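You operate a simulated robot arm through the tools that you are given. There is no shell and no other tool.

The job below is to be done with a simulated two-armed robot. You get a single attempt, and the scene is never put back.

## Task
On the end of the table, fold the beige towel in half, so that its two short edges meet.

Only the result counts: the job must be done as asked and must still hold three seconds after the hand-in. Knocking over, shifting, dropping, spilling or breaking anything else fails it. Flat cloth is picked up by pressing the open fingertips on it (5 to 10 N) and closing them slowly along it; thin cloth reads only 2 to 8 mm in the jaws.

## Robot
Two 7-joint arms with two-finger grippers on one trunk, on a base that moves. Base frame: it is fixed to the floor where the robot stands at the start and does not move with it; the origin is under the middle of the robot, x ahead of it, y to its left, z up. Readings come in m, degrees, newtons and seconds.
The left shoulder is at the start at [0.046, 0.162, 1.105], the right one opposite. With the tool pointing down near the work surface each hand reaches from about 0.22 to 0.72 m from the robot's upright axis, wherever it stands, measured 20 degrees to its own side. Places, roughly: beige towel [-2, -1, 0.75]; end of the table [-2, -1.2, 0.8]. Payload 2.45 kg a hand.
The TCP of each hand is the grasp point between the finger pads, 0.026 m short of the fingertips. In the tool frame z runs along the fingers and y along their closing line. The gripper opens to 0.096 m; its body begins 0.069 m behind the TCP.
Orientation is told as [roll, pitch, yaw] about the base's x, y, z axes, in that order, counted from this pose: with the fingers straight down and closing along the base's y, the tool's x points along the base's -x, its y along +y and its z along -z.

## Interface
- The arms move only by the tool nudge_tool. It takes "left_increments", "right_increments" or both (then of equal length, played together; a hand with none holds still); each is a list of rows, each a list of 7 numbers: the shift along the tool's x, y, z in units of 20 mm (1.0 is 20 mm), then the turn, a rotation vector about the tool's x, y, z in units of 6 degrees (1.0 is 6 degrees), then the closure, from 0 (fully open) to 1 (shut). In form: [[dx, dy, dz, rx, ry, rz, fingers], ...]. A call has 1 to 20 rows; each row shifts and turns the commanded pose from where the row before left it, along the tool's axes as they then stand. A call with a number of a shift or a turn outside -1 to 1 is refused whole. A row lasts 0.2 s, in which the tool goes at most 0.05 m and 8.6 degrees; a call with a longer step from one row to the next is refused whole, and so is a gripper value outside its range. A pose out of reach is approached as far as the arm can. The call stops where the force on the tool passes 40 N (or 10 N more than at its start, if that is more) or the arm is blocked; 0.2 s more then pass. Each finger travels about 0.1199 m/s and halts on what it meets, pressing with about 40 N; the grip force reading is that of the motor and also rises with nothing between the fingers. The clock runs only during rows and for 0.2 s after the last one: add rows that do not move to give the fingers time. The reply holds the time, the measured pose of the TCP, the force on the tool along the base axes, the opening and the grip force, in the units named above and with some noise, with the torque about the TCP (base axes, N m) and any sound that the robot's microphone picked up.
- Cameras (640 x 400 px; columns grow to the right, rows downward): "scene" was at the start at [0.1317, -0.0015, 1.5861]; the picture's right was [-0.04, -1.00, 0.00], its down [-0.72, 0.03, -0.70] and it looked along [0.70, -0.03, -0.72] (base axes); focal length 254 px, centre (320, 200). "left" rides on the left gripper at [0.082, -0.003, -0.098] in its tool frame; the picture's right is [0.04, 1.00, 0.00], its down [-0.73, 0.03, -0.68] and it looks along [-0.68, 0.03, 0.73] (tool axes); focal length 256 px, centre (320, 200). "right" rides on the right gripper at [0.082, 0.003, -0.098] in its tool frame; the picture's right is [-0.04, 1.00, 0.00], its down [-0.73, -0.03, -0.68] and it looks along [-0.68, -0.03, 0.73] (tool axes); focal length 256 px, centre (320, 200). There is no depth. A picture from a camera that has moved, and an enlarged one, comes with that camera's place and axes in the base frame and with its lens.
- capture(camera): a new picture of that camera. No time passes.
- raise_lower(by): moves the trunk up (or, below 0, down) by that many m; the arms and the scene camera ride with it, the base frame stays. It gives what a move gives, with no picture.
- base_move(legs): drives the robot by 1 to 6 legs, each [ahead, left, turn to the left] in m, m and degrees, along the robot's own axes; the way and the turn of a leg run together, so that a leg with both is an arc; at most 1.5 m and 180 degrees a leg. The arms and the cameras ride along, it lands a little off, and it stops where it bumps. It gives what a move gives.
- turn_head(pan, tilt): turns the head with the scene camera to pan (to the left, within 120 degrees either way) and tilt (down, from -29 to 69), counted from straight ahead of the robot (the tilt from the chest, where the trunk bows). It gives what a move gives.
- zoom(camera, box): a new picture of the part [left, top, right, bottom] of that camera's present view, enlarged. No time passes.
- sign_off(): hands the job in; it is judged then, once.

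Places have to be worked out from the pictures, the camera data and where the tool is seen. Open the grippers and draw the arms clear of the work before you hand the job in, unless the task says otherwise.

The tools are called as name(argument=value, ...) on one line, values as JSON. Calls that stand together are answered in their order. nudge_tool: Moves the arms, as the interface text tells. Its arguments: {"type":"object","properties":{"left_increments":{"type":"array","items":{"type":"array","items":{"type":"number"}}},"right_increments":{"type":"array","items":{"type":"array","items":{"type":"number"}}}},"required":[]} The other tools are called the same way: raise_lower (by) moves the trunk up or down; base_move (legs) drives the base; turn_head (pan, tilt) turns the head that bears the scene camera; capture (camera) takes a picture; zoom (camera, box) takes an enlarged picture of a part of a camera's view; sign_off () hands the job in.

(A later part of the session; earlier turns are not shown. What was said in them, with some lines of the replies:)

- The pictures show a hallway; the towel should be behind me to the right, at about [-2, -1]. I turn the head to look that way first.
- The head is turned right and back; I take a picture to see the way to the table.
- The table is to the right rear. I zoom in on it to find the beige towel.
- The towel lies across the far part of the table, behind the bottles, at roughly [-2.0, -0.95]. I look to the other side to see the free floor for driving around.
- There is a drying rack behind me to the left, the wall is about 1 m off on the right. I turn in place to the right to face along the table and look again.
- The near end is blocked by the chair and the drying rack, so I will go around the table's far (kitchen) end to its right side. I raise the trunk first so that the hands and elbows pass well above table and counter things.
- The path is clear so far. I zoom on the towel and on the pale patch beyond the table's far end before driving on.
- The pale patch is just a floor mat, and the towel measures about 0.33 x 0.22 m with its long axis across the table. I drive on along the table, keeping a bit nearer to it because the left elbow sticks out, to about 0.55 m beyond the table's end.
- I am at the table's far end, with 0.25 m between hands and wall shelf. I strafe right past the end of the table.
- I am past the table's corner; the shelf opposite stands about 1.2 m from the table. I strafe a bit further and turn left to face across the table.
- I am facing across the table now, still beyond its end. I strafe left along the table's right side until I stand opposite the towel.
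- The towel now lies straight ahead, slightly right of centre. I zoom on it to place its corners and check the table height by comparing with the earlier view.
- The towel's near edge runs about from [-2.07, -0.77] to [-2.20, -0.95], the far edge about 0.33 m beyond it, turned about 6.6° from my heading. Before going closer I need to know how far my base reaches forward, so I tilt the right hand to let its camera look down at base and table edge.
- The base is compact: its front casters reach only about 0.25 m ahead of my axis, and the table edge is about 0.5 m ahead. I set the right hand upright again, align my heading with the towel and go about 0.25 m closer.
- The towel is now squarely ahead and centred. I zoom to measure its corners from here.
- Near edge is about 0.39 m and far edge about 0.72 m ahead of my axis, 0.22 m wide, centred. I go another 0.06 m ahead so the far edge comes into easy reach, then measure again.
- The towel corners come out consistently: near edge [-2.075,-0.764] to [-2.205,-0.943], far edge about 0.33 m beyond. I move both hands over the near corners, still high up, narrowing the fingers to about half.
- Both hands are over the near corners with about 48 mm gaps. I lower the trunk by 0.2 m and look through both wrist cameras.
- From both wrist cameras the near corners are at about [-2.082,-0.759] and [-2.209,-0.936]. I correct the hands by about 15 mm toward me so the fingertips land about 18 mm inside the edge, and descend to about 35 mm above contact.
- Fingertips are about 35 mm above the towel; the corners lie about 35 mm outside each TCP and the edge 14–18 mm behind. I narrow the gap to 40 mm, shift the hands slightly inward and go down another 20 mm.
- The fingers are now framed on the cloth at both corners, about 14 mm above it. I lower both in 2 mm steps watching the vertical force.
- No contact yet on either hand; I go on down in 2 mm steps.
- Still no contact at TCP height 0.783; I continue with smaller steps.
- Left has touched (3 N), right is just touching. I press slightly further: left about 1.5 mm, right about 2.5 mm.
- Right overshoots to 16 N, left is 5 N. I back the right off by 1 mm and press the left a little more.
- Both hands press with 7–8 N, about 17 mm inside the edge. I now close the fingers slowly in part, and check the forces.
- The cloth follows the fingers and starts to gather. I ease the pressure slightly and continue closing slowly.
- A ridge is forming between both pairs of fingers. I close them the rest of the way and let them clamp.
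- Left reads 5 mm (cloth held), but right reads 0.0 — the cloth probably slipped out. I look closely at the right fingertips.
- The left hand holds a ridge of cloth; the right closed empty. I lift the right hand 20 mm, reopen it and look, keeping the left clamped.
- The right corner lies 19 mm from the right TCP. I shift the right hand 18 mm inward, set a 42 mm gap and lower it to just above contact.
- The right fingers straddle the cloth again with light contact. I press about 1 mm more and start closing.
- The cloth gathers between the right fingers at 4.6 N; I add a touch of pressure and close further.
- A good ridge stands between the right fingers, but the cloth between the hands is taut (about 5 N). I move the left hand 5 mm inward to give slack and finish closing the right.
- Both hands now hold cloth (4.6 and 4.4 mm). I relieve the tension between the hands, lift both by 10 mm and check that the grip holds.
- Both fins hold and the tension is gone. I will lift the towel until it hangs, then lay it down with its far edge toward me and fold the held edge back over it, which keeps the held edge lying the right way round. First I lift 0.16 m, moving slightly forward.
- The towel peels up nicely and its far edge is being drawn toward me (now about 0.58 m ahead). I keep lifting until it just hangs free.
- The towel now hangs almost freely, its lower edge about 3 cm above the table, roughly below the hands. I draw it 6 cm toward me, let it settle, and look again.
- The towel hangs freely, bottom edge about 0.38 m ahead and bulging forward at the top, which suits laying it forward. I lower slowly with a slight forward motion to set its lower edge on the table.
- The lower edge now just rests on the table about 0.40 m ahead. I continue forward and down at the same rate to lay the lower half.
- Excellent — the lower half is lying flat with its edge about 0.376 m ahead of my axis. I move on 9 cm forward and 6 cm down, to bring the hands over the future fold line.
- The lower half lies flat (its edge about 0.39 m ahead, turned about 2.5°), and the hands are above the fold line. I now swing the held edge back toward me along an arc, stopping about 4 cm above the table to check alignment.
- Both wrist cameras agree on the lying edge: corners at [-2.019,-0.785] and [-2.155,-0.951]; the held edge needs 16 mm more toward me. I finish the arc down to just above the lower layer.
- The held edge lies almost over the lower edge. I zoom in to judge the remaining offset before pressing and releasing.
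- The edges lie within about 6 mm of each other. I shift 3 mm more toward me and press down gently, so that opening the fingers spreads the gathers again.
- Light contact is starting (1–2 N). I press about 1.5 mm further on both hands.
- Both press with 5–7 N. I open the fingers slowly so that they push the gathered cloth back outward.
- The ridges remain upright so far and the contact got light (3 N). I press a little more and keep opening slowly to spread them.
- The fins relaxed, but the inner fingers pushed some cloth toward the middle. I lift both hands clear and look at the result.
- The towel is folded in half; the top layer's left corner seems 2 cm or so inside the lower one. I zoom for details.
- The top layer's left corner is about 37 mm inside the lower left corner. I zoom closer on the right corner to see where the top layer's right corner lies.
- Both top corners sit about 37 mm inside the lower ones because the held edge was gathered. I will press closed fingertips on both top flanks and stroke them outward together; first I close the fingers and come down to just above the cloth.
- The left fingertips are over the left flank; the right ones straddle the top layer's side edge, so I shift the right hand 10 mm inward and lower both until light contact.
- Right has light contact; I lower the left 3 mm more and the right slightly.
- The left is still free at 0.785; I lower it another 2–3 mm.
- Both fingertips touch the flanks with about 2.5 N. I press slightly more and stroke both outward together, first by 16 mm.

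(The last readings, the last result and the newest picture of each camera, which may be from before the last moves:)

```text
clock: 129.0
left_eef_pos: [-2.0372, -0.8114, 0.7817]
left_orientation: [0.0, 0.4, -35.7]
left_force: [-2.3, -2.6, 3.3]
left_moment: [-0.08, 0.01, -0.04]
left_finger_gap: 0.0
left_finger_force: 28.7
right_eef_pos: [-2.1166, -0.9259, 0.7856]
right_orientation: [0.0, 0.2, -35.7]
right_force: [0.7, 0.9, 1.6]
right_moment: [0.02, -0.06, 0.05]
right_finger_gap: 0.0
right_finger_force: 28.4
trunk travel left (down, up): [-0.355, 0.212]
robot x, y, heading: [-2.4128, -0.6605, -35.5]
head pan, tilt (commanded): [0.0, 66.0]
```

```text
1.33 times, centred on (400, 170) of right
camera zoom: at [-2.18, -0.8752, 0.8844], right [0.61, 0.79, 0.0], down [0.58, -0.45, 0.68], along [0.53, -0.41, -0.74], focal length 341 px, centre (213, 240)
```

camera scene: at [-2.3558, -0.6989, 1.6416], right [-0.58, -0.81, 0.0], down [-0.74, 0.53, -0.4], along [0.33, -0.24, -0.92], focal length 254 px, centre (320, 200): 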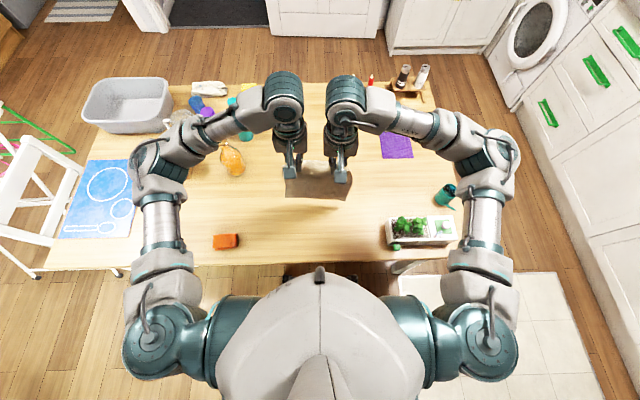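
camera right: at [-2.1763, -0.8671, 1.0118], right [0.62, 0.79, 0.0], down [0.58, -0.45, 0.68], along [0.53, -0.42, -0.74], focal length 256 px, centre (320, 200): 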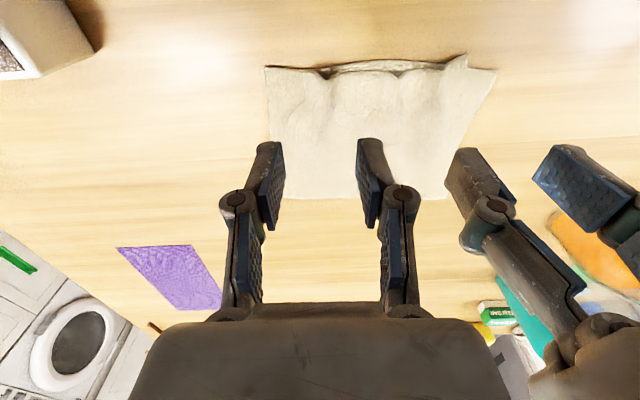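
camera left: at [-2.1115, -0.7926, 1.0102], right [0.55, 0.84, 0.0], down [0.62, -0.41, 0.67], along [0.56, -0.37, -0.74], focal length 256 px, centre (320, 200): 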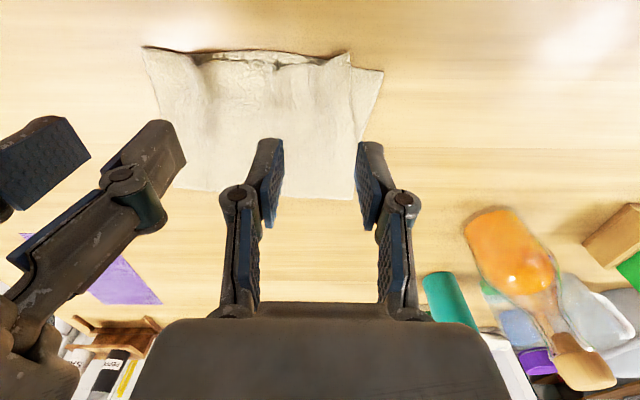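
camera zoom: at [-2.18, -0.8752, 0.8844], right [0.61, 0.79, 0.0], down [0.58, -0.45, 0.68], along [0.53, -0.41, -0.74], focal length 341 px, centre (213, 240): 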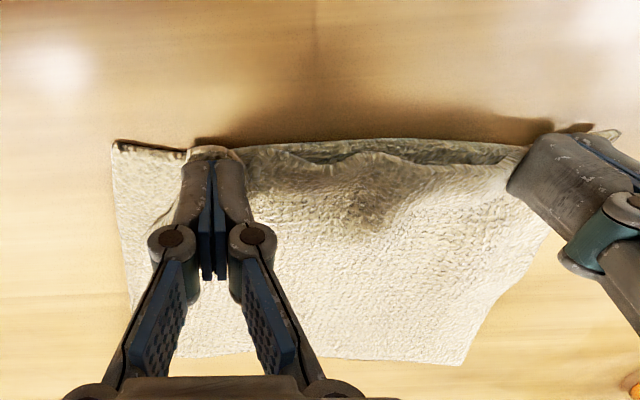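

The central hump is flattening and the left flank follows its finger. I stroke both another 14 mm outward, pressing the right slightly more.

nudge_tool(right_increments=[[0, 0, 0.06, 0, 0, 0, 1.0], [0.01, -0.15, 0, 0, 0, 0, 1.0], [0.01, -0.2, 0, 0, 0, 0, 1.0], [0.01, -0.2, 0, 0, 0, 0, 1.0], [0.01, -0.2, 0, 0, 0, 0, 1.0], [0, 0, 0, 0, 0, 0, 1.0]], left_increments=[[0, 0, 0, 0, 0, 0, 1.0], [-0.05, 0.15, 0, 0, 0, 0, 1.0], [-0.05, 0.2, 0, 0, 0, 0, 1.0], [-0.05, 0.2, 0, 0, 0, 0, 1.0], [-0.05, 0.15, 0, 0, 0, 0, 1.0], [0, 0, 0, 0, 0, 0, 1.0]])

zoom(camera="left", box=[0, 40, 480, 300])

zoom(camera="right", box=[160, 40, 640, 300])

```text
clock: 130.4
left_eef_pos: [-2.0241, -0.8033, 0.7825]
left_orientation: [0.1, 0.3, -35.6]
left_force: [-1.9, -2.7, 3.4]
left_moment: [-0.07, 0.05, -0.06]
left_finger_gap: 0.0
left_finger_force: 28.2
right_eef_pos: [-2.1232, -0.9373, 0.7842]
right_orientation: [0.1, 0.2, -35.5]
right_force: [2.7, 3.6, 5.7]
right_moment: [0.06, -0.15, 0.04]
right_finger_gap: 0.0
right_finger_force: 28.7
trunk travel left (down, up): [-0.355, 0.212]
robot x, y, heading: [-2.4138, -0.6576, -35.5]
head pan, tilt (commanded): [0.0, 66.0]
```

```text
1.33 times, centred on (240, 170) of left
camera zoom: at [-2.0937, -0.7582, 0.8789], right [0.55, 0.83, 0.0], down [0.62, -0.41, 0.68], along [0.56, -0.37, -0.74], focal length 341 px, centre (427, 240)
```

zoom: 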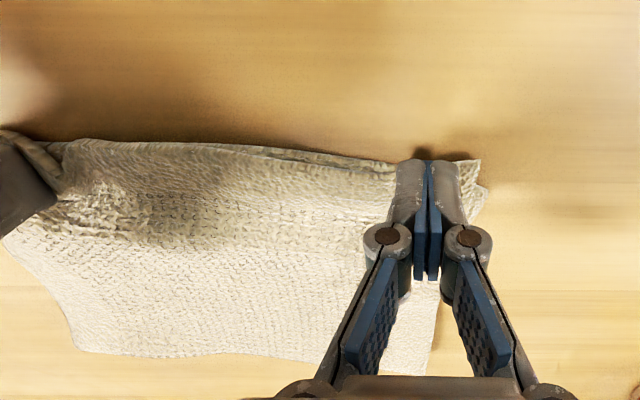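

```text
1.33 times, centred on (400, 170) of right
camera zoom: at [-2.1882, -0.8858, 0.882], right [0.61, 0.79, 0.0], down [0.58, -0.45, 0.68], along [0.53, -0.42, -0.74], focal length 341 px, centre (213, 240)
```

zoom: 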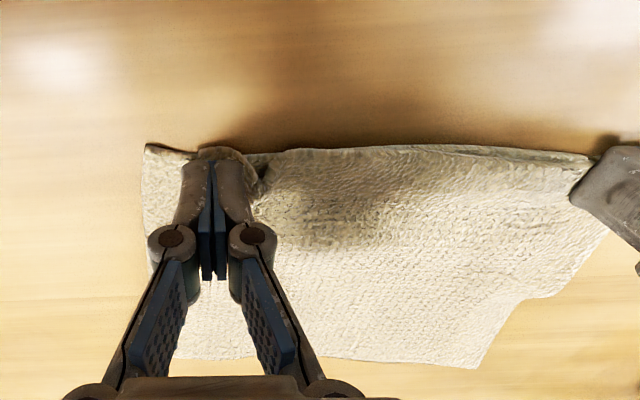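

The edge is now flat and taut and lies along the lower edge. I lift both hands straight up and look again.

nudge_tool(right_increments=[[0, 0, -0.3, 0, 0, 0, 1.0], [0, 0, -0.6, 0, 0, 0, 1.0], [0, 0, -1, 0, 0, 0, 1.0], [0, 0, -1, 0, 0, 0, 1.0], [0, 0, -1, 0, 0, 0, 1.0], [0, 0, -1, 0, 0, 0, 1.0], [0, 0, -1, 0, 0, 0, 1.0]], left_increments=[[0, 0, -0.3, 0, 0, 0, 1.0], [0, 0, -0.6, 0, 0, 0, 1.0], [0, 0, -1, 0, 0, 0, 1.0], [0, 0, -1, 0, 0, 0, 1.0], [0, 0, -1, 0, 0, 0, 1.0], [0, 0, -1, 0, 0, 0, 1.0], [0, 0, -1, 0, 0, 0, 1.0]])

capture(camera="left")

capture(camera="right")

zoom(camera="right", box=[240, 20, 540, 220])

zoom(camera="left", box=[80, 20, 380, 220])

```text
clock: 132.0
left_eef_pos: [-2.0248, -0.8017, 0.901]
left_orientation: [0.1, 0.4, -35.7]
left_force: [0.7, -0.2, -0.2]
left_moment: [0.04, 0.0, 0.0]
left_finger_gap: 0.0
left_finger_force: 28.8
right_eef_pos: [-2.1232, -0.9369, 0.9051]
right_orientation: [0.1, 0.1, -35.8]
right_force: [0.2, 0.5, -0.2]
right_moment: [0.03, 0.02, 0.03]
right_finger_gap: 0.0
right_finger_force: 27.9
trunk travel left (down, up): [-0.355, 0.212]
robot x, y, heading: [-2.411, -0.6561, -35.9]
head pan, tilt (commanded): [0.0, 66.0]
```

```text
taken
camera left: at [-2.0938, -0.7581, 0.9981], right [0.55, 0.83, 0.0], down [0.62, -0.41, 0.67], along [0.56, -0.37, -0.74], focal length 256 px, centre (320, 200)
```

left: 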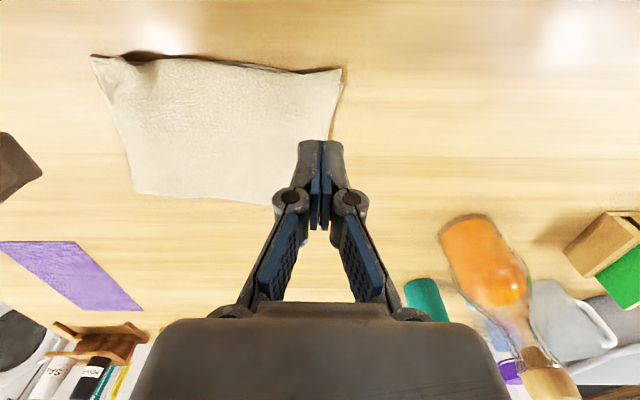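

```text
taken
camera right: at [-2.187, -0.8864, 1.0026], right [0.61, 0.79, 0.0], down [0.58, -0.45, 0.68], along [0.53, -0.42, -0.74], focal length 256 px, centre (320, 200)
```

right: 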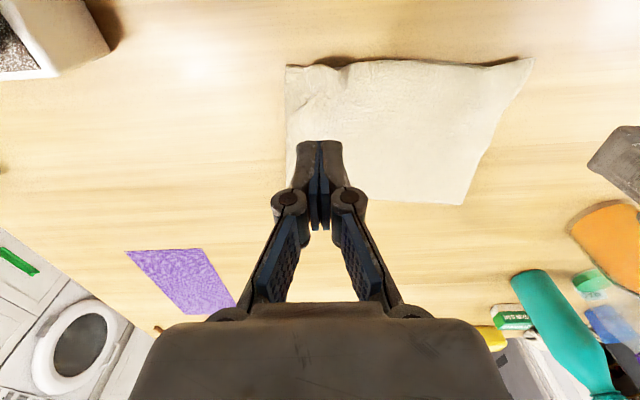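

```text
2.00 times, centred on (390, 120) of right
camera zoom: at [-2.187, -0.8864, 1.0026], right [0.61, 0.79, 0.0], down [0.58, -0.45, 0.68], along [0.53, -0.42, -0.74], focal length 512 px, centre (180, 360)
```

zoom: 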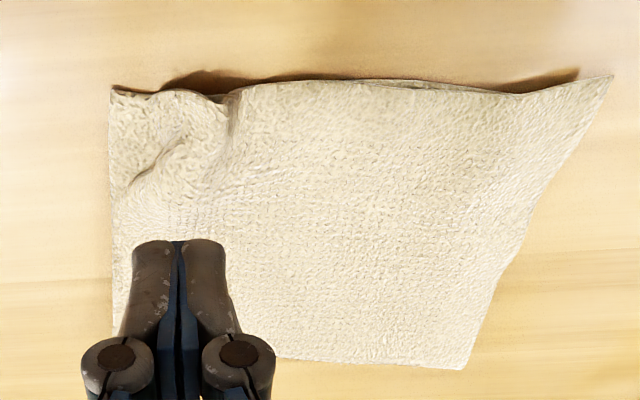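

```text
2.00 times, centred on (230, 120) of left
camera zoom: at [-2.0938, -0.7581, 0.9981], right [0.55, 0.83, 0.0], down [0.62, -0.41, 0.67], along [0.56, -0.37, -0.74], focal length 512 px, centre (500, 360)
```

zoom: 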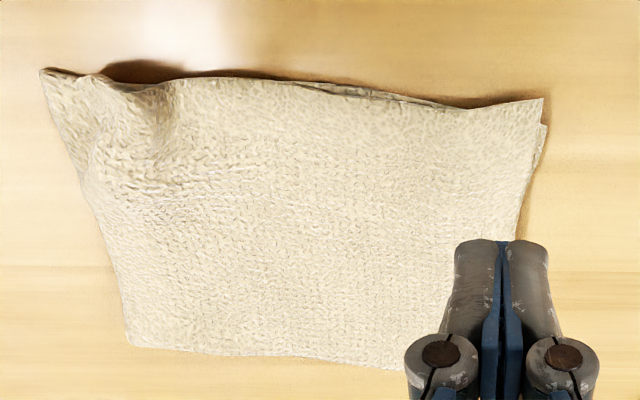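

The left corner and the middle are now nearly perfectly aligned; only the right corner still has a small ridge. I move the right hand aside upward a bit and zoom on that corner.

nudge_tool(right_increments=[[0.5, 0, -0.5, 0, 0, 0, 1.0], [0.5, 0, -0.5, 0, 0, 0, 1.0], [0, 0, 0, 0, 0, 0, 1.0]])

zoom(camera="right", box=[260, 60, 400, 170])

zoom(camera="left", box=[70, 30, 210, 140])

```text
clock: 132.8
left_eef_pos: [-2.0244, -0.8024, 0.9006]
left_orientation: [0.1, 0.3, -35.7]
left_force: [-0.1, -0.1, -0.3]
left_moment: [0.01, 0.03, 0.0]
left_finger_gap: 0.0
left_finger_force: 29.0
right_eef_pos: [-2.14, -0.926, 0.9233]
right_orientation: [0.1, 0.2, -35.6]
right_force: [0.1, 0.3, 0.4]
right_moment: [-0.03, 0.03, 0.0]
right_finger_gap: 0.0
right_finger_force: 28.4
trunk travel left (down, up): [-0.355, 0.212]
robot x, y, heading: [-2.4124, -0.6574, -35.7]
head pan, tilt (commanded): [0.0, 66.0]
```

```text
3.64 times, centred on (330, 115) of right
camera zoom: at [-2.2031, -0.8743, 1.0218], right [0.61, 0.79, 0.0], down [0.58, -0.45, 0.68], along [0.53, -0.42, -0.74], focal length 931 px, centre (284, 509)
```

zoom: 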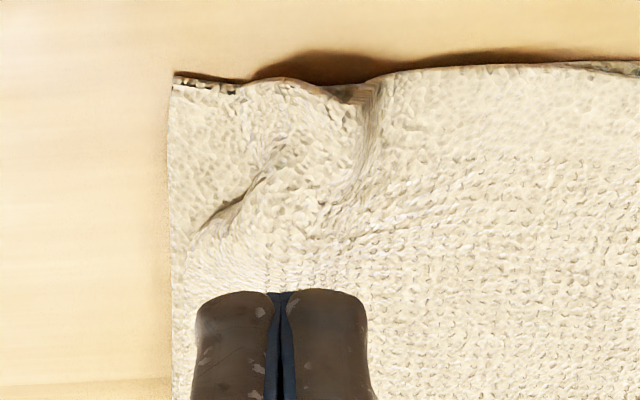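

```text
3.64 times, centred on (140, 85) of left
camera zoom: at [-2.0934, -0.7585, 0.9978], right [0.55, 0.83, 0.0], down [0.62, -0.41, 0.67], along [0.56, -0.37, -0.74], focal length 931 px, centre (974, 618)
```

zoom: 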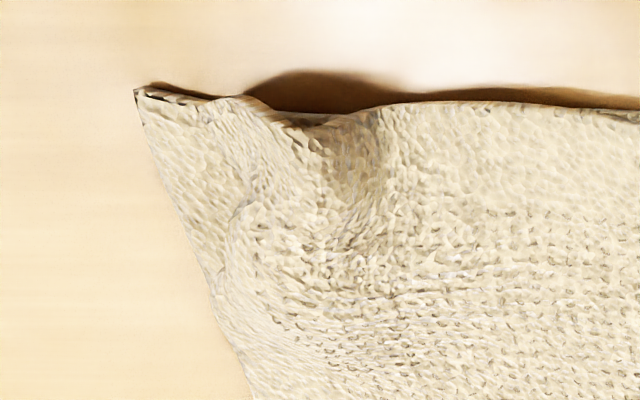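

The right corner's two layers seem to coincide, with just a small hump beside it. I raise both hands and spread them apart to get a clear view from the head camera.

nudge_tool(right_increments=[[0, -0.5, -1, 0, 0, 0, 1.0], [0, -0.7, -1, 0, 0, 0, 1.0], [0, -0.8, -1, 0, 0, 0, 0.8], [0, -0.8, -1, 0, 0, 0, 0.6], [0, -0.8, -0.8, 0, 0, 0, 0.6], [0, -0.8, -0.5, 0, 0, 0, 0.6], [0, -0.8, 0, 0, 0, 0, 0.6], [0, -0.8, 0, 0, 0, 0, 0.6]], left_increments=[[0, 0.5, -1, 0, 0, 0, 1.0], [0, 0.7, -1, 0, 0, 0, 1.0], [0, 0.8, -1, 0, 0, 0, 0.8], [0, 0.8, -1, 0, 0, 0, 0.6], [0, 0.8, -0.8, 0, 0, 0, 0.6], [0, 0.8, -0.5, 0, 0, 0, 0.6], [0, 0.8, 0, 0, 0, 0, 0.6], [0, 0.8, 0, 0, 0, 0, 0.6]])

capture(camera="scene")

zoom(camera="scene", box=[270, 140, 370, 220])

```text
clock: 134.6
left_eef_pos: [-1.9561, -0.7057, 1.0054]
left_orientation: [0.0, 0.4, -35.7]
left_force: [0.5, -0.4, -0.3]
left_moment: [0.01, -0.01, 0.02]
left_finger_gap: 0.0384
left_finger_force: 0.1
right_eef_pos: [-2.2116, -1.0246, 1.0302]
right_orientation: [0.1, 0.2, -35.6]
right_force: [0.6, -0.4, 0.5]
right_moment: [0.01, -0.03, -0.01]
right_finger_gap: 0.0387
right_finger_force: 0.1
trunk travel left (down, up): [-0.355, 0.212]
robot x, y, heading: [-2.4144, -0.6588, -35.8]
head pan, tilt (commanded): [0.0, 66.0]
```

```text
taken
camera scene: at [-2.3575, -0.6979, 1.6416], right [-0.58, -0.81, 0.0], down [-0.74, 0.53, -0.4], along [0.33, -0.24, -0.91], focal length 254 px, centre (320, 200)
```

scene: 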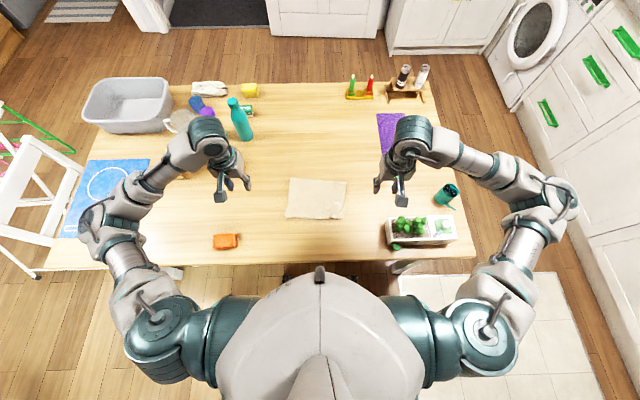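

```text
5.00 times, centred on (320, 180) of scene
camera zoom: at [-2.3575, -0.6979, 1.6416], right [-0.58, -0.81, 0.0], down [-0.74, 0.53, -0.4], along [0.33, -0.24, -0.91], focal length 1271 px, centre (320, 300)
```

zoom: 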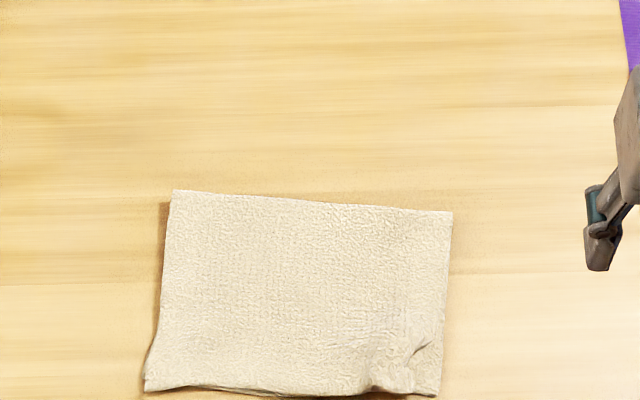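

The towel now looks like a clean half fold. I zoom in on the near edge and on both sides for any remaining offset.

turn_head(pan=0, tilt=69)

zoom(camera="scene", box=[278, 155, 322, 210])

zoom(camera="scene", box=[315, 155, 359, 210])

capture(camera="left")

capture(camera="right")

```text
clock: 135.2
left_eef_pos: [-1.9547, -0.705, 1.0057]
left_orientation: [0.1, 0.3, -35.7]
left_force: [0.4, 0.2, -0.2]
left_moment: [-0.02, 0.03, 0.01]
left_finger_gap: 0.0383
left_finger_force: 0.0
right_eef_pos: [-2.21, -1.025, 1.0301]
right_orientation: [0.2, 0.2, -35.6]
right_force: [0.3, 0.0, 0.2]
right_moment: [0.01, 0.02, 0.01]
right_finger_gap: 0.0384
right_finger_force: 0.1
trunk travel left (down, up): [-0.355, 0.212]
robot x, y, heading: [-2.4116, -0.6594, -35.5]
head pan, tilt (commanded): [0.0, 68.8]
```

```text
7.27 times, centred on (300, 182) of scene
camera zoom: at [-2.3596, -0.6961, 1.6388], right [-0.58, -0.81, 0.0], down [-0.76, 0.54, -0.36], along [0.29, -0.21, -0.93], focal length 1848 px, centre (466, 327)
```

zoom: 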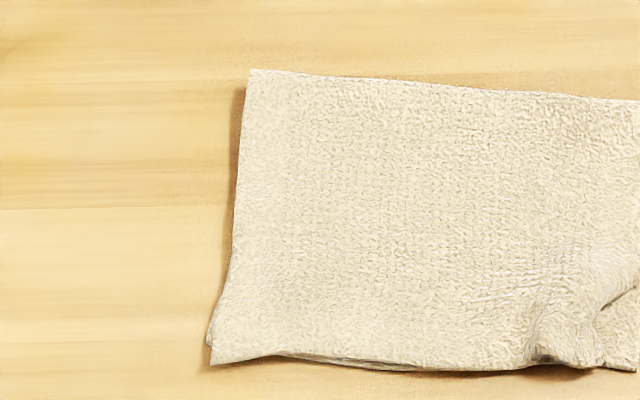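

```text
7.27 times, centred on (337, 182) of scene
camera zoom: at [-2.3596, -0.6961, 1.6388], right [-0.58, -0.81, 0.0], down [-0.76, 0.54, -0.36], along [0.29, -0.21, -0.93], focal length 1848 px, centre (196, 327)
```

zoom: 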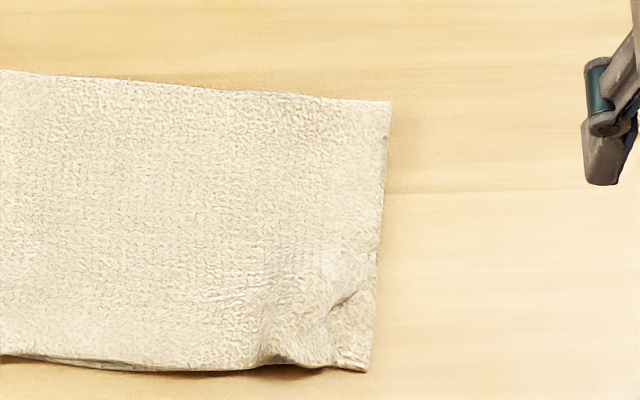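

```text
taken
camera left: at [-2.0237, -0.6611, 1.1027], right [0.55, 0.83, 0.0], down [0.62, -0.41, 0.68], along [0.56, -0.37, -0.74], focal length 256 px, centre (320, 200)
```

left: 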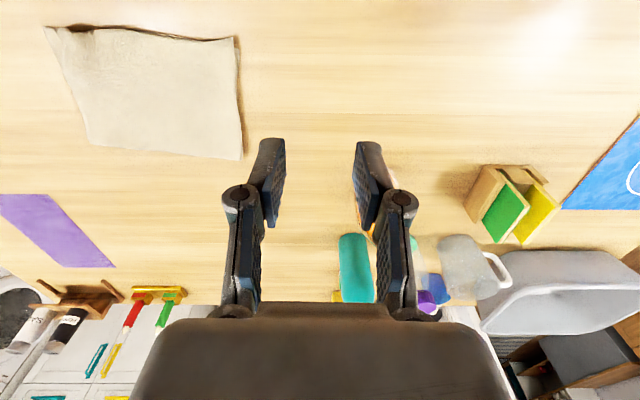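

```text
taken
camera right: at [-2.2747, -0.9732, 1.1284], right [0.61, 0.79, 0.0], down [0.58, -0.45, 0.68], along [0.53, -0.42, -0.74], focal length 256 px, centre (320, 200)
```

right: 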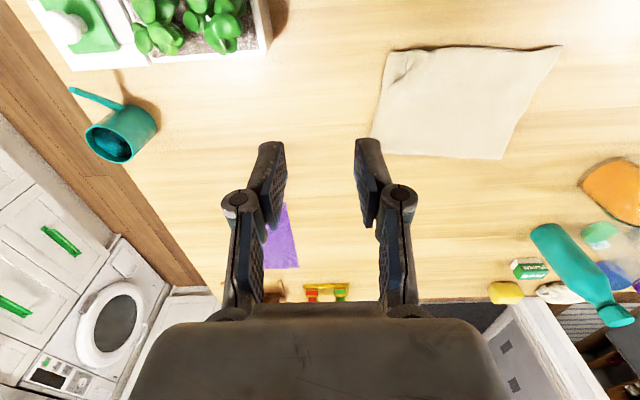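

One spot is unclear: whether the top layer's right corner really reaches the lower one. I bring the right hand's camera closer above that corner, keeping the fingers about 3 cm above the cloth.

nudge_tool(right_increments=[[-0.2, 0.5, 0.9, 0, 0, 0, 0.6], [-0.2, 0.5, 0.9, 0, 0, 0, 0.6], [-0.2, 0.5, 0.9, 0, 0, 0, 0.6], [-0.2, 0.5, 0.9, 0, 0, 0, 0.6], [-0.2, 0.5, 0.9, 0, 0, 0, 0.6], [-0.2, 0.5, 0.9, 0, 0, 0, 0.6], [-0.2, 0.5, 0.9, 0, 0, 0, 0.6], [-0.2, 0.5, 0.9, 0, 0, 0, 0.6], [0, 0.5, 0.9, 0, 0, 0, 0.6], [0, 0, 0.9, 0, 0, 0, 0.6], [0, 0, 0.9, 0, 0, 0, 0.6], [0, 0, 0, 0, 0, 0, 0.6]])

capture(camera="right")

zoom(camera="right", box=[240, 40, 440, 180])

```text
clock: 137.8
left_eef_pos: [-1.9543, -0.7036, 1.0052]
left_orientation: [0.1, 0.3, -35.8]
left_force: [-0.4, 0.2, -0.6]
left_moment: [0.02, -0.02, 0.0]
left_finger_gap: 0.0385
left_finger_force: 0.1
right_eef_pos: [-2.1322, -0.9698, 0.8324]
right_orientation: [0.0, 0.2, -35.7]
right_force: [-0.6, -1.3, -0.1]
right_moment: [-0.02, -0.03, 0.0]
right_finger_gap: 0.0382
right_finger_force: 0.1
trunk travel left (down, up): [-0.355, 0.212]
robot x, y, heading: [-2.4131, -0.6592, -35.4]
head pan, tilt (commanded): [0.0, 68.8]
```

```text
taken
camera right: at [-2.1968, -0.9187, 0.9305], right [0.61, 0.79, 0.0], down [0.58, -0.45, 0.68], along [0.53, -0.42, -0.74], focal length 256 px, centre (320, 200)
```

right: 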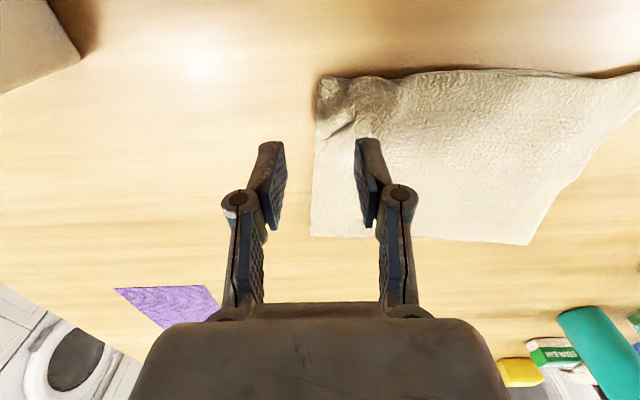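

```text
2.86 times, centred on (340, 110) of right
camera zoom: at [-2.1968, -0.9187, 0.9305], right [0.61, 0.79, 0.0], down [0.58, -0.45, 0.68], along [0.53, -0.42, -0.74], focal length 731 px, centre (263, 457)
```

zoom: 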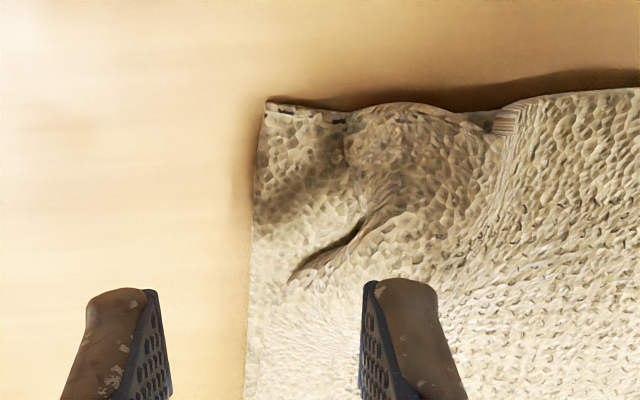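

I zoom further into this corner.

zoom(camera="right", box=[305, 60, 405, 140])

zoom(camera="right", box=[310, 65, 360, 105])

```text
5.00 times, centred on (355, 100) of right
camera zoom: at [-2.1968, -0.9187, 0.9305], right [0.61, 0.79, 0.0], down [0.58, -0.45, 0.68], along [0.53, -0.42, -0.74], focal length 1280 px, centre (145, 700)
```

zoom: 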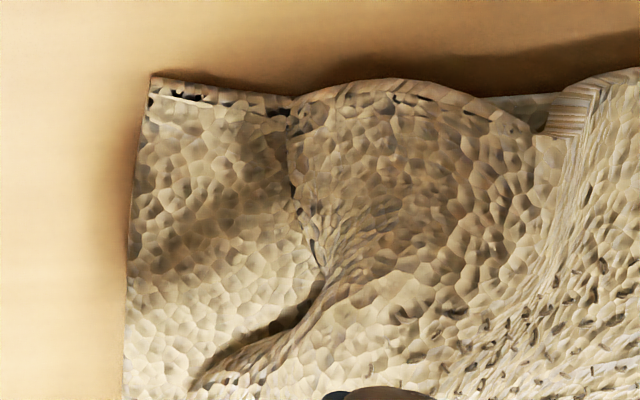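

```text
10.00 times, centred on (335, 85) of right
camera zoom: at [-2.1968, -0.9187, 0.9305], right [0.61, 0.79, 0.0], down [0.58, -0.45, 0.68], along [0.53, -0.42, -0.74], focal length 2560 px, centre (170, 1350)
```

zoom: 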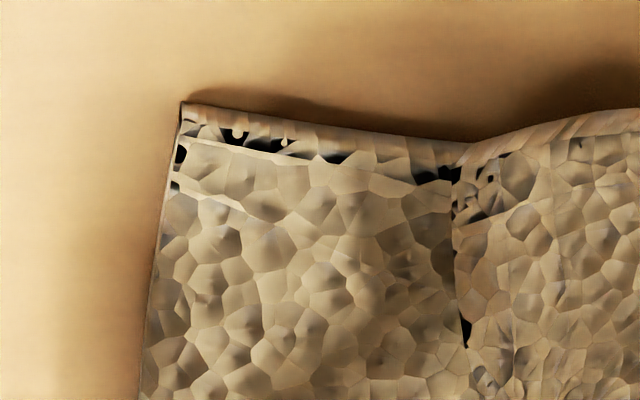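

The top layer's right corner seems to be about 17 mm inside the lower one, next to a small hump. I do one more gentle stroke there, with the left hand anchoring the left flank; first both closed hands go just above their spots.

nudge_tool(right_increments=[[0.18, 0.58, -0.3, 0, 0, 0, 0.8], [0.18, 0.58, -0.2, 0, 0, 0, 1.0], [0.18, 0.58, 0, 0, 0, 0, 1.0], [0.18, 0.58, 0, 0, 0, 0, 1.0], [0, 0, 0, 0, 0, 0, 1.0], [0, 0, 0, 0, 0, 0, 1.0], [0, 0, 0.3, 0, 0, 0, 1.0], [0, 0, 0.4, 0, 0, 0, 1.0], [0, 0, 0.4, 0, 0, 0, 1.0], [0, 0, 0.3, 0, 0, 0, 1.0], [0, 0, 0, 0, 0, 0, 1.0], [0, 0, 0, 0, 0, 0, 1.0]], left_increments=[[0, -0.62, 0.3, 0, 0, 0, 0.8], [0, -0.62, 0.7, 0, 0, 0, 1.0], [0, -0.62, 1.0, 0, 0, 0, 1.0], [0, -0.62, 1.0, 0, 0, 0, 1.0], [0, -0.62, 1.0, 0, 0, 0, 1.0], [0, -0.62, 1.0, 0, 0, 0, 1.0], [0, -0.62, 1.0, 0, 0, 0, 1.0], [0, -0.62, 1.0, 0, 0, 0, 1.0], [0, -0.62, 1.0, 0, 0, 0, 1.0], [0, -0.62, 1.0, 0, 0, 0, 1.0], [0, 0, 1.0, 0, 0, 0, 1.0], [0, 0, 0.1, 0, 0, 0, 1.0]])

zoom(camera="right", box=[200, 40, 600, 280])

zoom(camera="left", box=[40, 40, 440, 280])

```text
clock: 140.4
left_eef_pos: [-2.0275, -0.8062, 0.8036]
left_orientation: [0.1, 0.3, -35.7]
left_force: [-0.1, -0.2, -0.3]
left_moment: [0.0, -0.02, 0.0]
left_finger_gap: 0.0
left_finger_force: 28.7
right_eef_pos: [-2.1168, -0.9244, 0.8118]
right_orientation: [0.1, 0.2, -35.7]
right_force: [-0.5, 0.0, 0.2]
right_moment: [-0.02, 0.02, 0.01]
right_finger_gap: 0.0
right_finger_force: 28.7
trunk travel left (down, up): [-0.355, 0.212]
robot x, y, heading: [-2.4122, -0.6598, -35.6]
head pan, tilt (commanded): [0.0, 68.8]
```

```text
1.60 times, centred on (400, 160) of right
camera zoom: at [-2.1806, -0.8728, 0.9108], right [0.61, 0.79, 0.0], down [0.58, -0.45, 0.68], along [0.53, -0.42, -0.74], focal length 410 px, centre (192, 264)
```

zoom: 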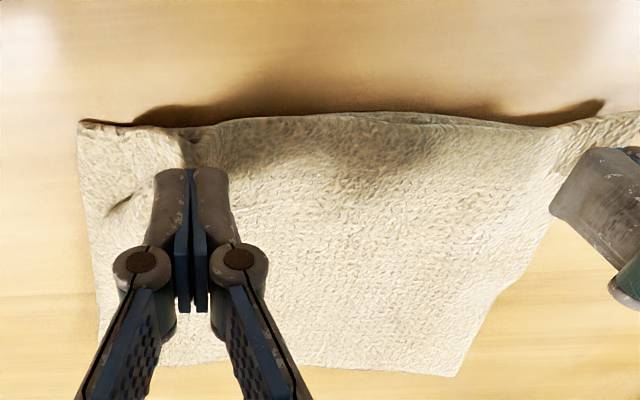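

```text
1.60 times, centred on (240, 160) of left
camera zoom: at [-2.0969, -0.7624, 0.9006], right [0.55, 0.83, 0.0], down [0.62, -0.41, 0.68], along [0.56, -0.37, -0.74], focal length 410 px, centre (448, 264)
```

zoom: 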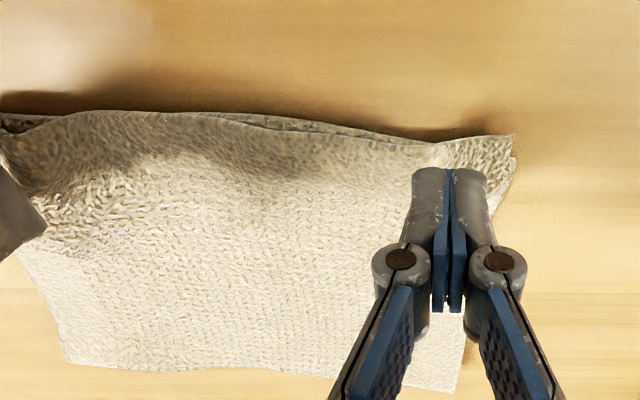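

The right finger is over the inner side of the hump. It should press on the hump's outer half to pull the corner out, so I shift it 16 mm outward and lower both to contact.

nudge_tool(right_increments=[[0.05, -0.4, 0, 0, 0, 0, 1.0], [0, -0.4, 0, 0, 0, 0, 1.0], [0, 0, 0.25, 0, 0, 0, 1.0], [0, 0, 0.25, 0, 0, 0, 1.0], [0, 0, 0.25, 0, 0, 0, 1.0], [0, 0, 0.25, 0, 0, 0, 1.0], [0, 0, 0.15, 0, 0, 0, 1.0]], left_increments=[[0, 0, 0, 0, 0, 0, 1.0], [0, 0, 0, 0, 0, 0, 1.0], [0, 0, 0.2, 0, 0, 0, 1.0], [0, 0, 0.2, 0, 0, 0, 1.0], [0, 0, 0.2, 0, 0, 0, 1.0], [0, 0, 0.2, 0, 0, 0, 1.0], [0, 0, 0.15, 0, 0, 0, 1.0]])

```text
clock: 142.1
left_eef_pos: [-2.0275, -0.8054, 0.7838]
left_orientation: [0.1, 0.3, -35.7]
left_force: [0.0, -0.5, 0.0]
left_moment: [-0.02, 0.01, 0.01]
left_finger_gap: 0.0
left_finger_force: 28.3
right_eef_pos: [-2.128, -0.936, 0.7908]
right_orientation: [0.1, 0.2, -35.6]
right_force: [0.1, -0.1, 0.3]
right_moment: [0.0, 0.01, 0.0]
right_finger_gap: 0.0
right_finger_force: 28.2
trunk travel left (down, up): [-0.355, 0.212]
robot x, y, heading: [-2.4108, -0.66, -35.7]
head pan, tilt (commanded): [0.0, 68.8]
```

No contact yet; I lower both a few more millimetres.

nudge_tool(right_increments=[[0, 0, 0.12, 0, 0, 0, 1.0], [0, 0, 0.12, 0, 0, 0, 1.0], [0, 0, 0.06, 0, 0, 0, 1.0], [0, 0, 0, 0, 0, 0, 1.0]], left_increments=[[0, 0, 0.06, 0, 0, 0, 1.0], [0, 0, 0.05, 0, 0, 0, 1.0], [0, 0, 0, 0, 0, 0, 1.0], [0, 0, 0, 0, 0, 0, 1.0]])

zoom(camera="right", box=[200, 60, 480, 240])

```text
clock: 143.1
left_eef_pos: [-2.027, -0.8044, 0.7807]
left_orientation: [0.1, 0.2, -35.7]
left_force: [-0.8, -0.3, 2.9]
left_moment: [0.02, 0.05, -0.02]
left_finger_gap: 0.0002
left_finger_force: 28.4
right_eef_pos: [-2.1276, -0.9356, 0.7851]
right_orientation: [0.1, 0.2, -35.6]
right_force: [-0.9, -0.4, 1.8]
right_moment: [-0.01, -0.02, -0.03]
right_finger_gap: 0.0
right_finger_force: 28.4
trunk travel left (down, up): [-0.355, 0.212]
robot x, y, heading: [-2.4117, -0.6586, -35.8]
head pan, tilt (commanded): [0.0, 68.8]
```

```text
2.22 times, centred on (340, 150) of right
camera zoom: at [-2.1916, -0.8843, 0.8832], right [0.61, 0.79, 0.0], down [0.58, -0.45, 0.68], along [0.53, -0.42, -0.74], focal length 569 px, centre (276, 311)
```

zoom: 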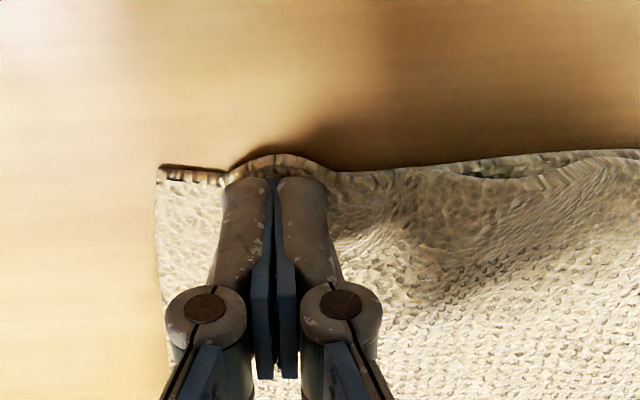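

The right finger sits on the hump (1.8 N), the left anchors with 3 N. I press the right a bit more and stroke it outward by about 17 mm.

nudge_tool(right_increments=[[0, 0, 0.06, 0, 0, 0, 1.0], [0.01, -0.15, 0.02, 0, 0, 0, 1.0], [0.01, -0.18, 0.02, 0, 0, 0, 1.0], [0.01, -0.18, 0, 0, 0, 0, 1.0], [0.01, -0.18, 0, 0, 0, 0, 1.0], [0.01, -0.16, 0, 0, 0, 0, 1.0], [0, 0, 0, 0, 0, 0, 1.0]], left_increments=[[0, 0, 0.03, 0, 0, 0, 1.0], [0, 0, 0, 0, 0, 0, 1.0], [0, 0, 0, 0, 0, 0, 1.0], [0, 0, 0, 0, 0, 0, 1.0], [0, 0, 0, 0, 0, 0, 1.0], [0, 0, 0, 0, 0, 0, 1.0], [0, 0, 0, 0, 0, 0, 1.0]])

zoom(camera="right", box=[200, 60, 480, 240])

zoom(camera="left", box=[0, 40, 440, 280])

```text
clock: 144.7
left_eef_pos: [-2.0262, -0.807, 0.7812]
left_orientation: [0.0, 0.4, -35.7]
left_force: [-2.7, -1.8, 2.9]
left_moment: [-0.06, 0.08, -0.03]
left_finger_gap: 0.0
left_finger_force: 28.5
right_eef_pos: [-2.1383, -0.9477, 0.7829]
right_orientation: [0.2, 0.2, -35.6]
right_force: [3.2, 4.7, 6.7]
right_moment: [0.09, -0.14, 0.06]
right_finger_gap: 0.0001
right_finger_force: 28.0
trunk travel left (down, up): [-0.355, 0.212]
robot x, y, heading: [-2.4111, -0.6602, -35.7]
head pan, tilt (commanded): [0.0, 68.8]
```

```text
2.22 times, centred on (340, 150) of right
camera zoom: at [-2.2023, -0.8969, 0.8809], right [0.61, 0.79, 0.0], down [0.58, -0.45, 0.68], along [0.53, -0.42, -0.74], focal length 569 px, centre (276, 311)
```

zoom: 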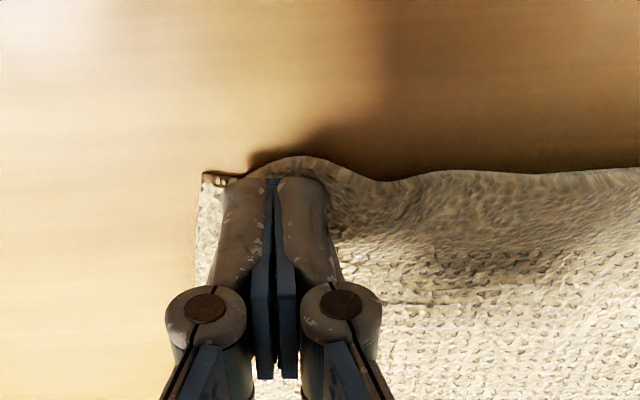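

```text
1.45 times, centred on (220, 160) of left
camera zoom: at [-2.096, -0.7612, 0.8793], right [0.55, 0.83, 0.0], down [0.62, -0.41, 0.68], along [0.56, -0.37, -0.74], focal length 372 px, centre (466, 258)
```

zoom: 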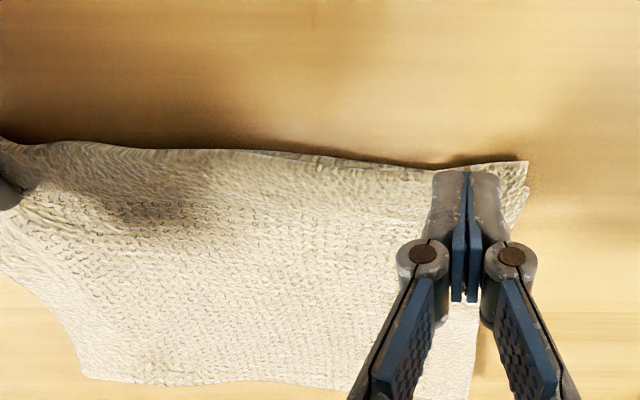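

The top layer is taut again (about 5 N of pull). I lift both hands straight up and inspect.

nudge_tool(right_increments=[[0, 0, -0.2, 0, 0, 0, 1.0], [0, 0, -0.4, 0, 0, 0, 1.0], [0, 0, -0.8, 0, 0, 0, 1.0], [0, 0, -1, 0, 0, 0, 1.0], [0, 0, -1, 0, 0, 0, 1.0], [0, 0, -1, 0, 0, 0, 1.0], [0, 0, -1, 0, 0, 0, 1.0]], left_increments=[[0, 0, -0.2, 0, 0, 0, 1.0], [0, 0, -0.4, 0, 0, 0, 1.0], [0, 0, -0.8, 0, 0, 0, 1.0], [0, 0, -1, 0, 0, 0, 1.0], [0, 0, -1, 0, 0, 0, 1.0], [0, 0, -1, 0, 0, 0, 1.0], [0, 0, -1, 0, 0, 0, 1.0]])

zoom(camera="right", box=[240, 20, 540, 220])

zoom(camera="left", box=[80, 20, 380, 220])

zoom(camera="right", box=[280, 40, 400, 140])

```text
clock: 146.2
left_eef_pos: [-2.0273, -0.8055, 0.8908]
left_orientation: [0.2, 0.3, -35.7]
left_force: [-0.3, 0.5, 0.5]
left_moment: [0.01, 0.0, -0.02]
left_finger_gap: 0.0
left_finger_force: 28.9
right_eef_pos: [-2.1374, -0.9495, 0.8905]
right_orientation: [0.0, 0.2, -35.6]
right_force: [-0.3, -0.3, 0.3]
right_moment: [-0.03, 0.0, 0.01]
right_finger_gap: 0.0
right_finger_force: 28.9
trunk travel left (down, up): [-0.355, 0.212]
robot x, y, heading: [-2.412, -0.6568, -35.8]
head pan, tilt (commanded): [0.0, 68.8]
```

```text
2.00 times, centred on (390, 120) of right
camera zoom: at [-2.2009, -0.8972, 0.9885], right [0.61, 0.79, 0.0], down [0.58, -0.45, 0.68], along [0.53, -0.42, -0.74], focal length 512 px, centre (180, 360)
```

zoom: 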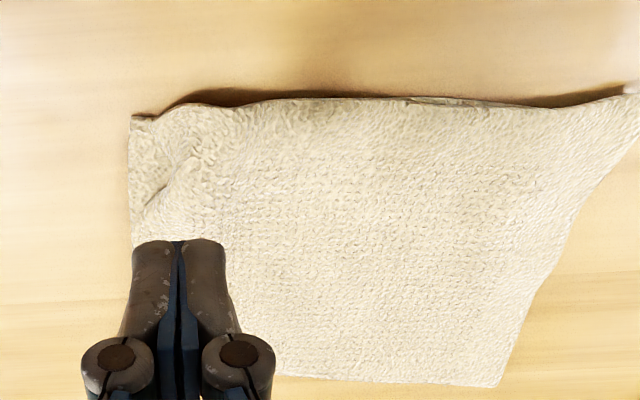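

```text
2.00 times, centred on (230, 120) of left
camera zoom: at [-2.0957, -0.7618, 0.9884], right [0.55, 0.83, 0.0], down [0.61, -0.41, 0.67], along [0.56, -0.37, -0.74], focal length 512 px, centre (500, 360)
```

zoom: 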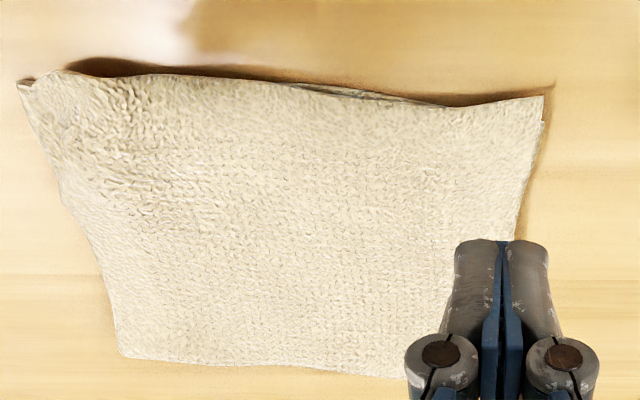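

```text
4.00 times, centred on (340, 90) of right
camera zoom: at [-2.2009, -0.8972, 0.9885], right [0.61, 0.79, 0.0], down [0.58, -0.45, 0.68], along [0.53, -0.42, -0.74], focal length 1024 px, centre (240, 640)
```

zoom: 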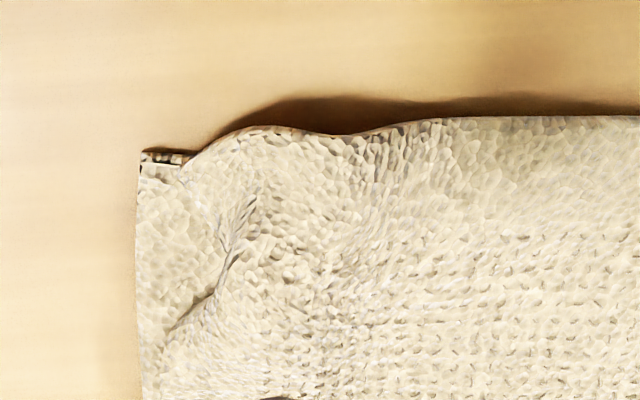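

The right corner is now within about 1 cm and the hump is nearly gone; the two short edges meet along their whole length. I raise both hands, spread them and open the grippers.

nudge_tool(right_increments=[[0, 0, -1, 0, 0, 0, 1.0], [0, 0, -1, 0, 0, 0, 1.0], [0, -0.5, -1, 0, 0, 0, 0.8], [0, -0.8, -1, 0, 0, 0, 0.5], [0, -0.8, -1, 0, 0, 0, 0.2], [0, -0.8, -1, 0, 0, 0, 0], [0, -0.8, -1, 0, 0, 0, 0], [0, -0.8, -1, 0, 0, 0, 0], [0, -0.5, -1, 0, 0, 0, 0], [0, 0, 0, 0, 0, 0, 0]], left_increments=[[0, 0, -1, 0, 0, 0, 1.0], [0, 0, -1, 0, 0, 0, 1.0], [0, 0.5, -1, 0, 0, 0, 0.8], [0, 0.8, -1, 0, 0, 0, 0.5], [0, 0.8, -1, 0, 0, 0, 0.2], [0, 0.8, -1, 0, 0, 0, 0], [0, 0.8, -1, 0, 0, 0, 0], [0, 0.8, -1, 0, 0, 0, 0], [0, 0.5, -1, 0, 0, 0, 0], [0, 0, 0, 0, 0, 0, 0]])

zoom(camera="scene", box=[270, 140, 370, 220])

capture(camera="scene")

```text
clock: 148.4
left_eef_pos: [-1.9687, -0.7263, 1.0697]
left_orientation: [0.1, 0.3, -35.7]
left_force: [0.1, 1.3, -0.1]
left_moment: [0.01, 0.0, -0.02]
left_finger_gap: 0.0959
left_finger_force: 0.1
right_eef_pos: [-2.1942, -1.0309, 1.0692]
right_orientation: [0.0, 0.3, -35.6]
right_force: [-0.1, 0.1, -0.2]
right_moment: [0.0, -0.01, 0.03]
right_finger_gap: 0.0959
right_finger_force: 0.0
trunk travel left (down, up): [-0.355, 0.212]
robot x, y, heading: [-2.4127, -0.6558, -35.8]
head pan, tilt (commanded): [0.0, 68.8]
```

```text
5.00 times, centred on (320, 180) of scene
camera zoom: at [-2.359, -0.6967, 1.6387], right [-0.58, -0.81, 0.0], down [-0.76, 0.55, -0.36], along [0.29, -0.21, -0.93], focal length 1271 px, centre (320, 300)
```

zoom: 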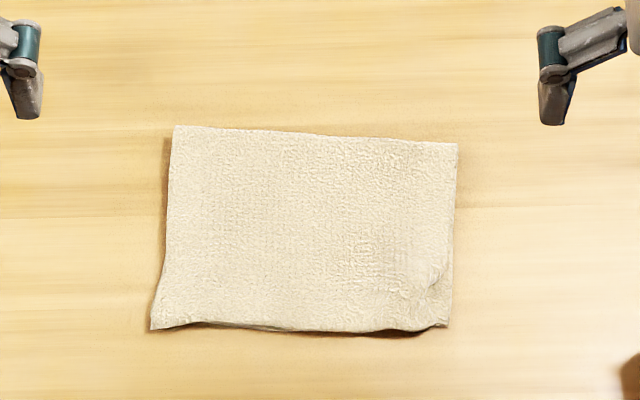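

```text
taken
camera scene: at [-2.359, -0.6967, 1.6387], right [-0.58, -0.81, 0.0], down [-0.76, 0.55, -0.36], along [0.29, -0.21, -0.93], focal length 254 px, centre (320, 200)
```

scene: 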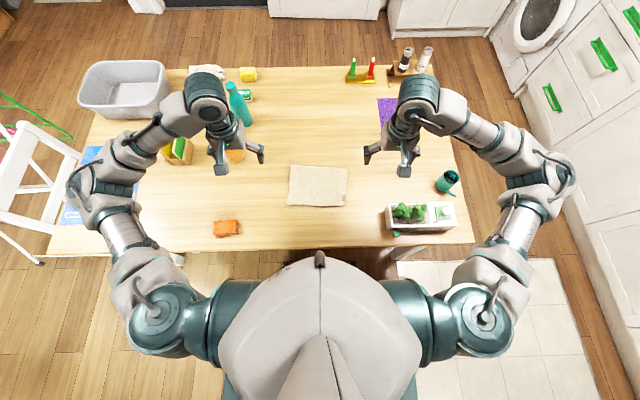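

The towel lies neatly folded in half and nothing else has moved. I raise the trunk and back off a little so that the arms are clear of the work.

raise_lower(by=0.2)

base_move(legs=[[-0.28, 0, 0]])

turn_head(pan=0, tilt=52)

capture(camera="scene")

zoom(camera="scene", box=[250, 130, 390, 260])

```text
clock: 150.6
left_eef_pos: [-1.9682, -0.725, 1.2691]
left_orientation: [0.1, 0.4, -35.8]
left_force: [-1.0, -0.4, -0.1]
left_moment: [0.0, -0.02, 0.01]
left_finger_gap: 0.0961
left_finger_force: 0.0
right_eef_pos: [-2.1957, -1.0311, 1.2696]
right_orientation: [0.1, 0.1, -35.6]
right_force: [0.2, -0.1, 0.4]
right_moment: [-0.04, 0.02, 0.02]
right_finger_gap: 0.0957
right_finger_force: 0.1
trunk travel left (down, up): [-0.555, 0.012]
robot x, y, heading: [-2.4166, -0.6586, -35.8]
head pan, tilt (commanded): [0.0, 68.8]
```

```text
clock: 152.6
left_eef_pos: [-2.1918, -0.5655, 1.2688]
left_orientation: [0.1, 0.5, -36.0]
left_force: [0.7, -0.4, -0.2]
left_moment: [0.01, -0.02, -0.04]
left_finger_gap: 0.0957
left_finger_force: 0.1
right_eef_pos: [-2.4198, -0.8695, 1.2693]
right_orientation: [0.1, 0.3, -35.9]
right_force: [0.0, -0.7, -0.1]
right_moment: [0.0, 0.0, 0.03]
right_finger_gap: 0.0961
right_finger_force: 0.0
trunk travel left (down, up): [-0.555, 0.012]
robot x, y, heading: [-2.6441, -0.4956, -36.2]
head pan, tilt (commanded): [0.0, 68.8]
```

```text
clock: 153.4
left_eef_pos: [-2.1965, -0.5629, 1.2707]
left_orientation: [0.1, 0.1, -35.9]
left_force: [0.0, 0.7, -0.1]
left_moment: [0.02, 0.0, 0.0]
left_finger_gap: 0.0958
left_finger_force: 0.1
right_eef_pos: [-2.424, -0.8666, 1.2717]
right_orientation: [0.0, 0.0, -35.9]
right_force: [-0.2, 0.6, 0.0]
right_moment: [0.04, -0.02, -0.02]
right_finger_gap: 0.0961
right_finger_force: 0.0
trunk travel left (down, up): [-0.555, 0.012]
robot x, y, heading: [-2.6367, -0.4944, -35.8]
head pan, tilt (commanded): [0.0, 52.0]
```

```text
taken
camera scene: at [-2.5883, -0.5312, 1.8576], right [-0.59, -0.81, 0.0], down [-0.64, 0.46, -0.61], along [0.5, -0.36, -0.79], focal length 254 px, centre (320, 200)
```

scene: 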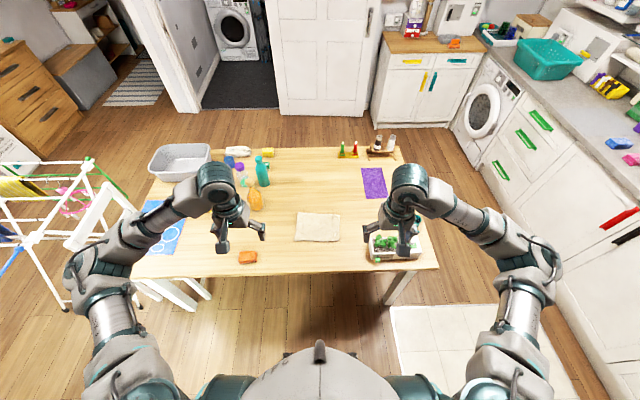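

```text
3.08 times, centred on (320, 195) of scene
camera zoom: at [-2.5883, -0.5312, 1.8576], right [-0.59, -0.81, 0.0], down [-0.64, 0.46, -0.61], along [0.5, -0.36, -0.79], focal length 782 px, centre (320, 215)
```

zoom: 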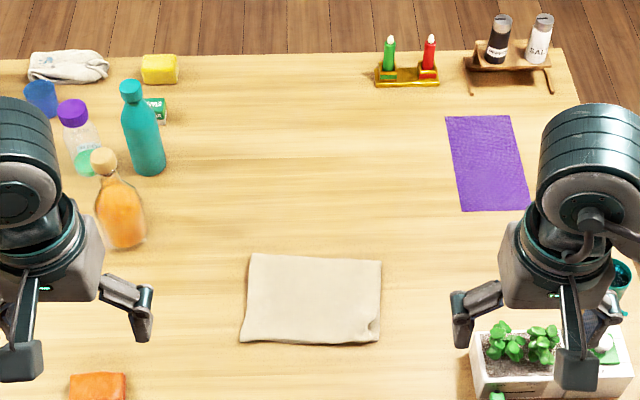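

The towel is folded in half with its short edges together, the grippers are open and clear, and everything else stands as before. I hand the job in.

sign_off()

```text
The job is handed in.
```

The beige towel is folded in half on the end of the table, with its two short edges lying together. I have handed the job in; I don't have the verdict.

- **Alignment:** along the middle the edges meet within about 5 mm. From the pictures, each corner is off by about 1 cm.
- **Wrinkle:** a small one remains near the right corner (seen from where the robot stood). It came from the cloth gathering in the gripper, and I stroked most of it flat.
- **Position:** the edges that meet are on the side where I worked, and the fold is on the far side. The folded towel lies within the area it covered before.
- **Surroundings:** in the last pictures nothing else on the table looks moved, and no move reported a bump. I drove over the floor mat at the kitchen end to reach that side of the table.

The grippers are open, the arms are raised, and the robot has backed away from the table.
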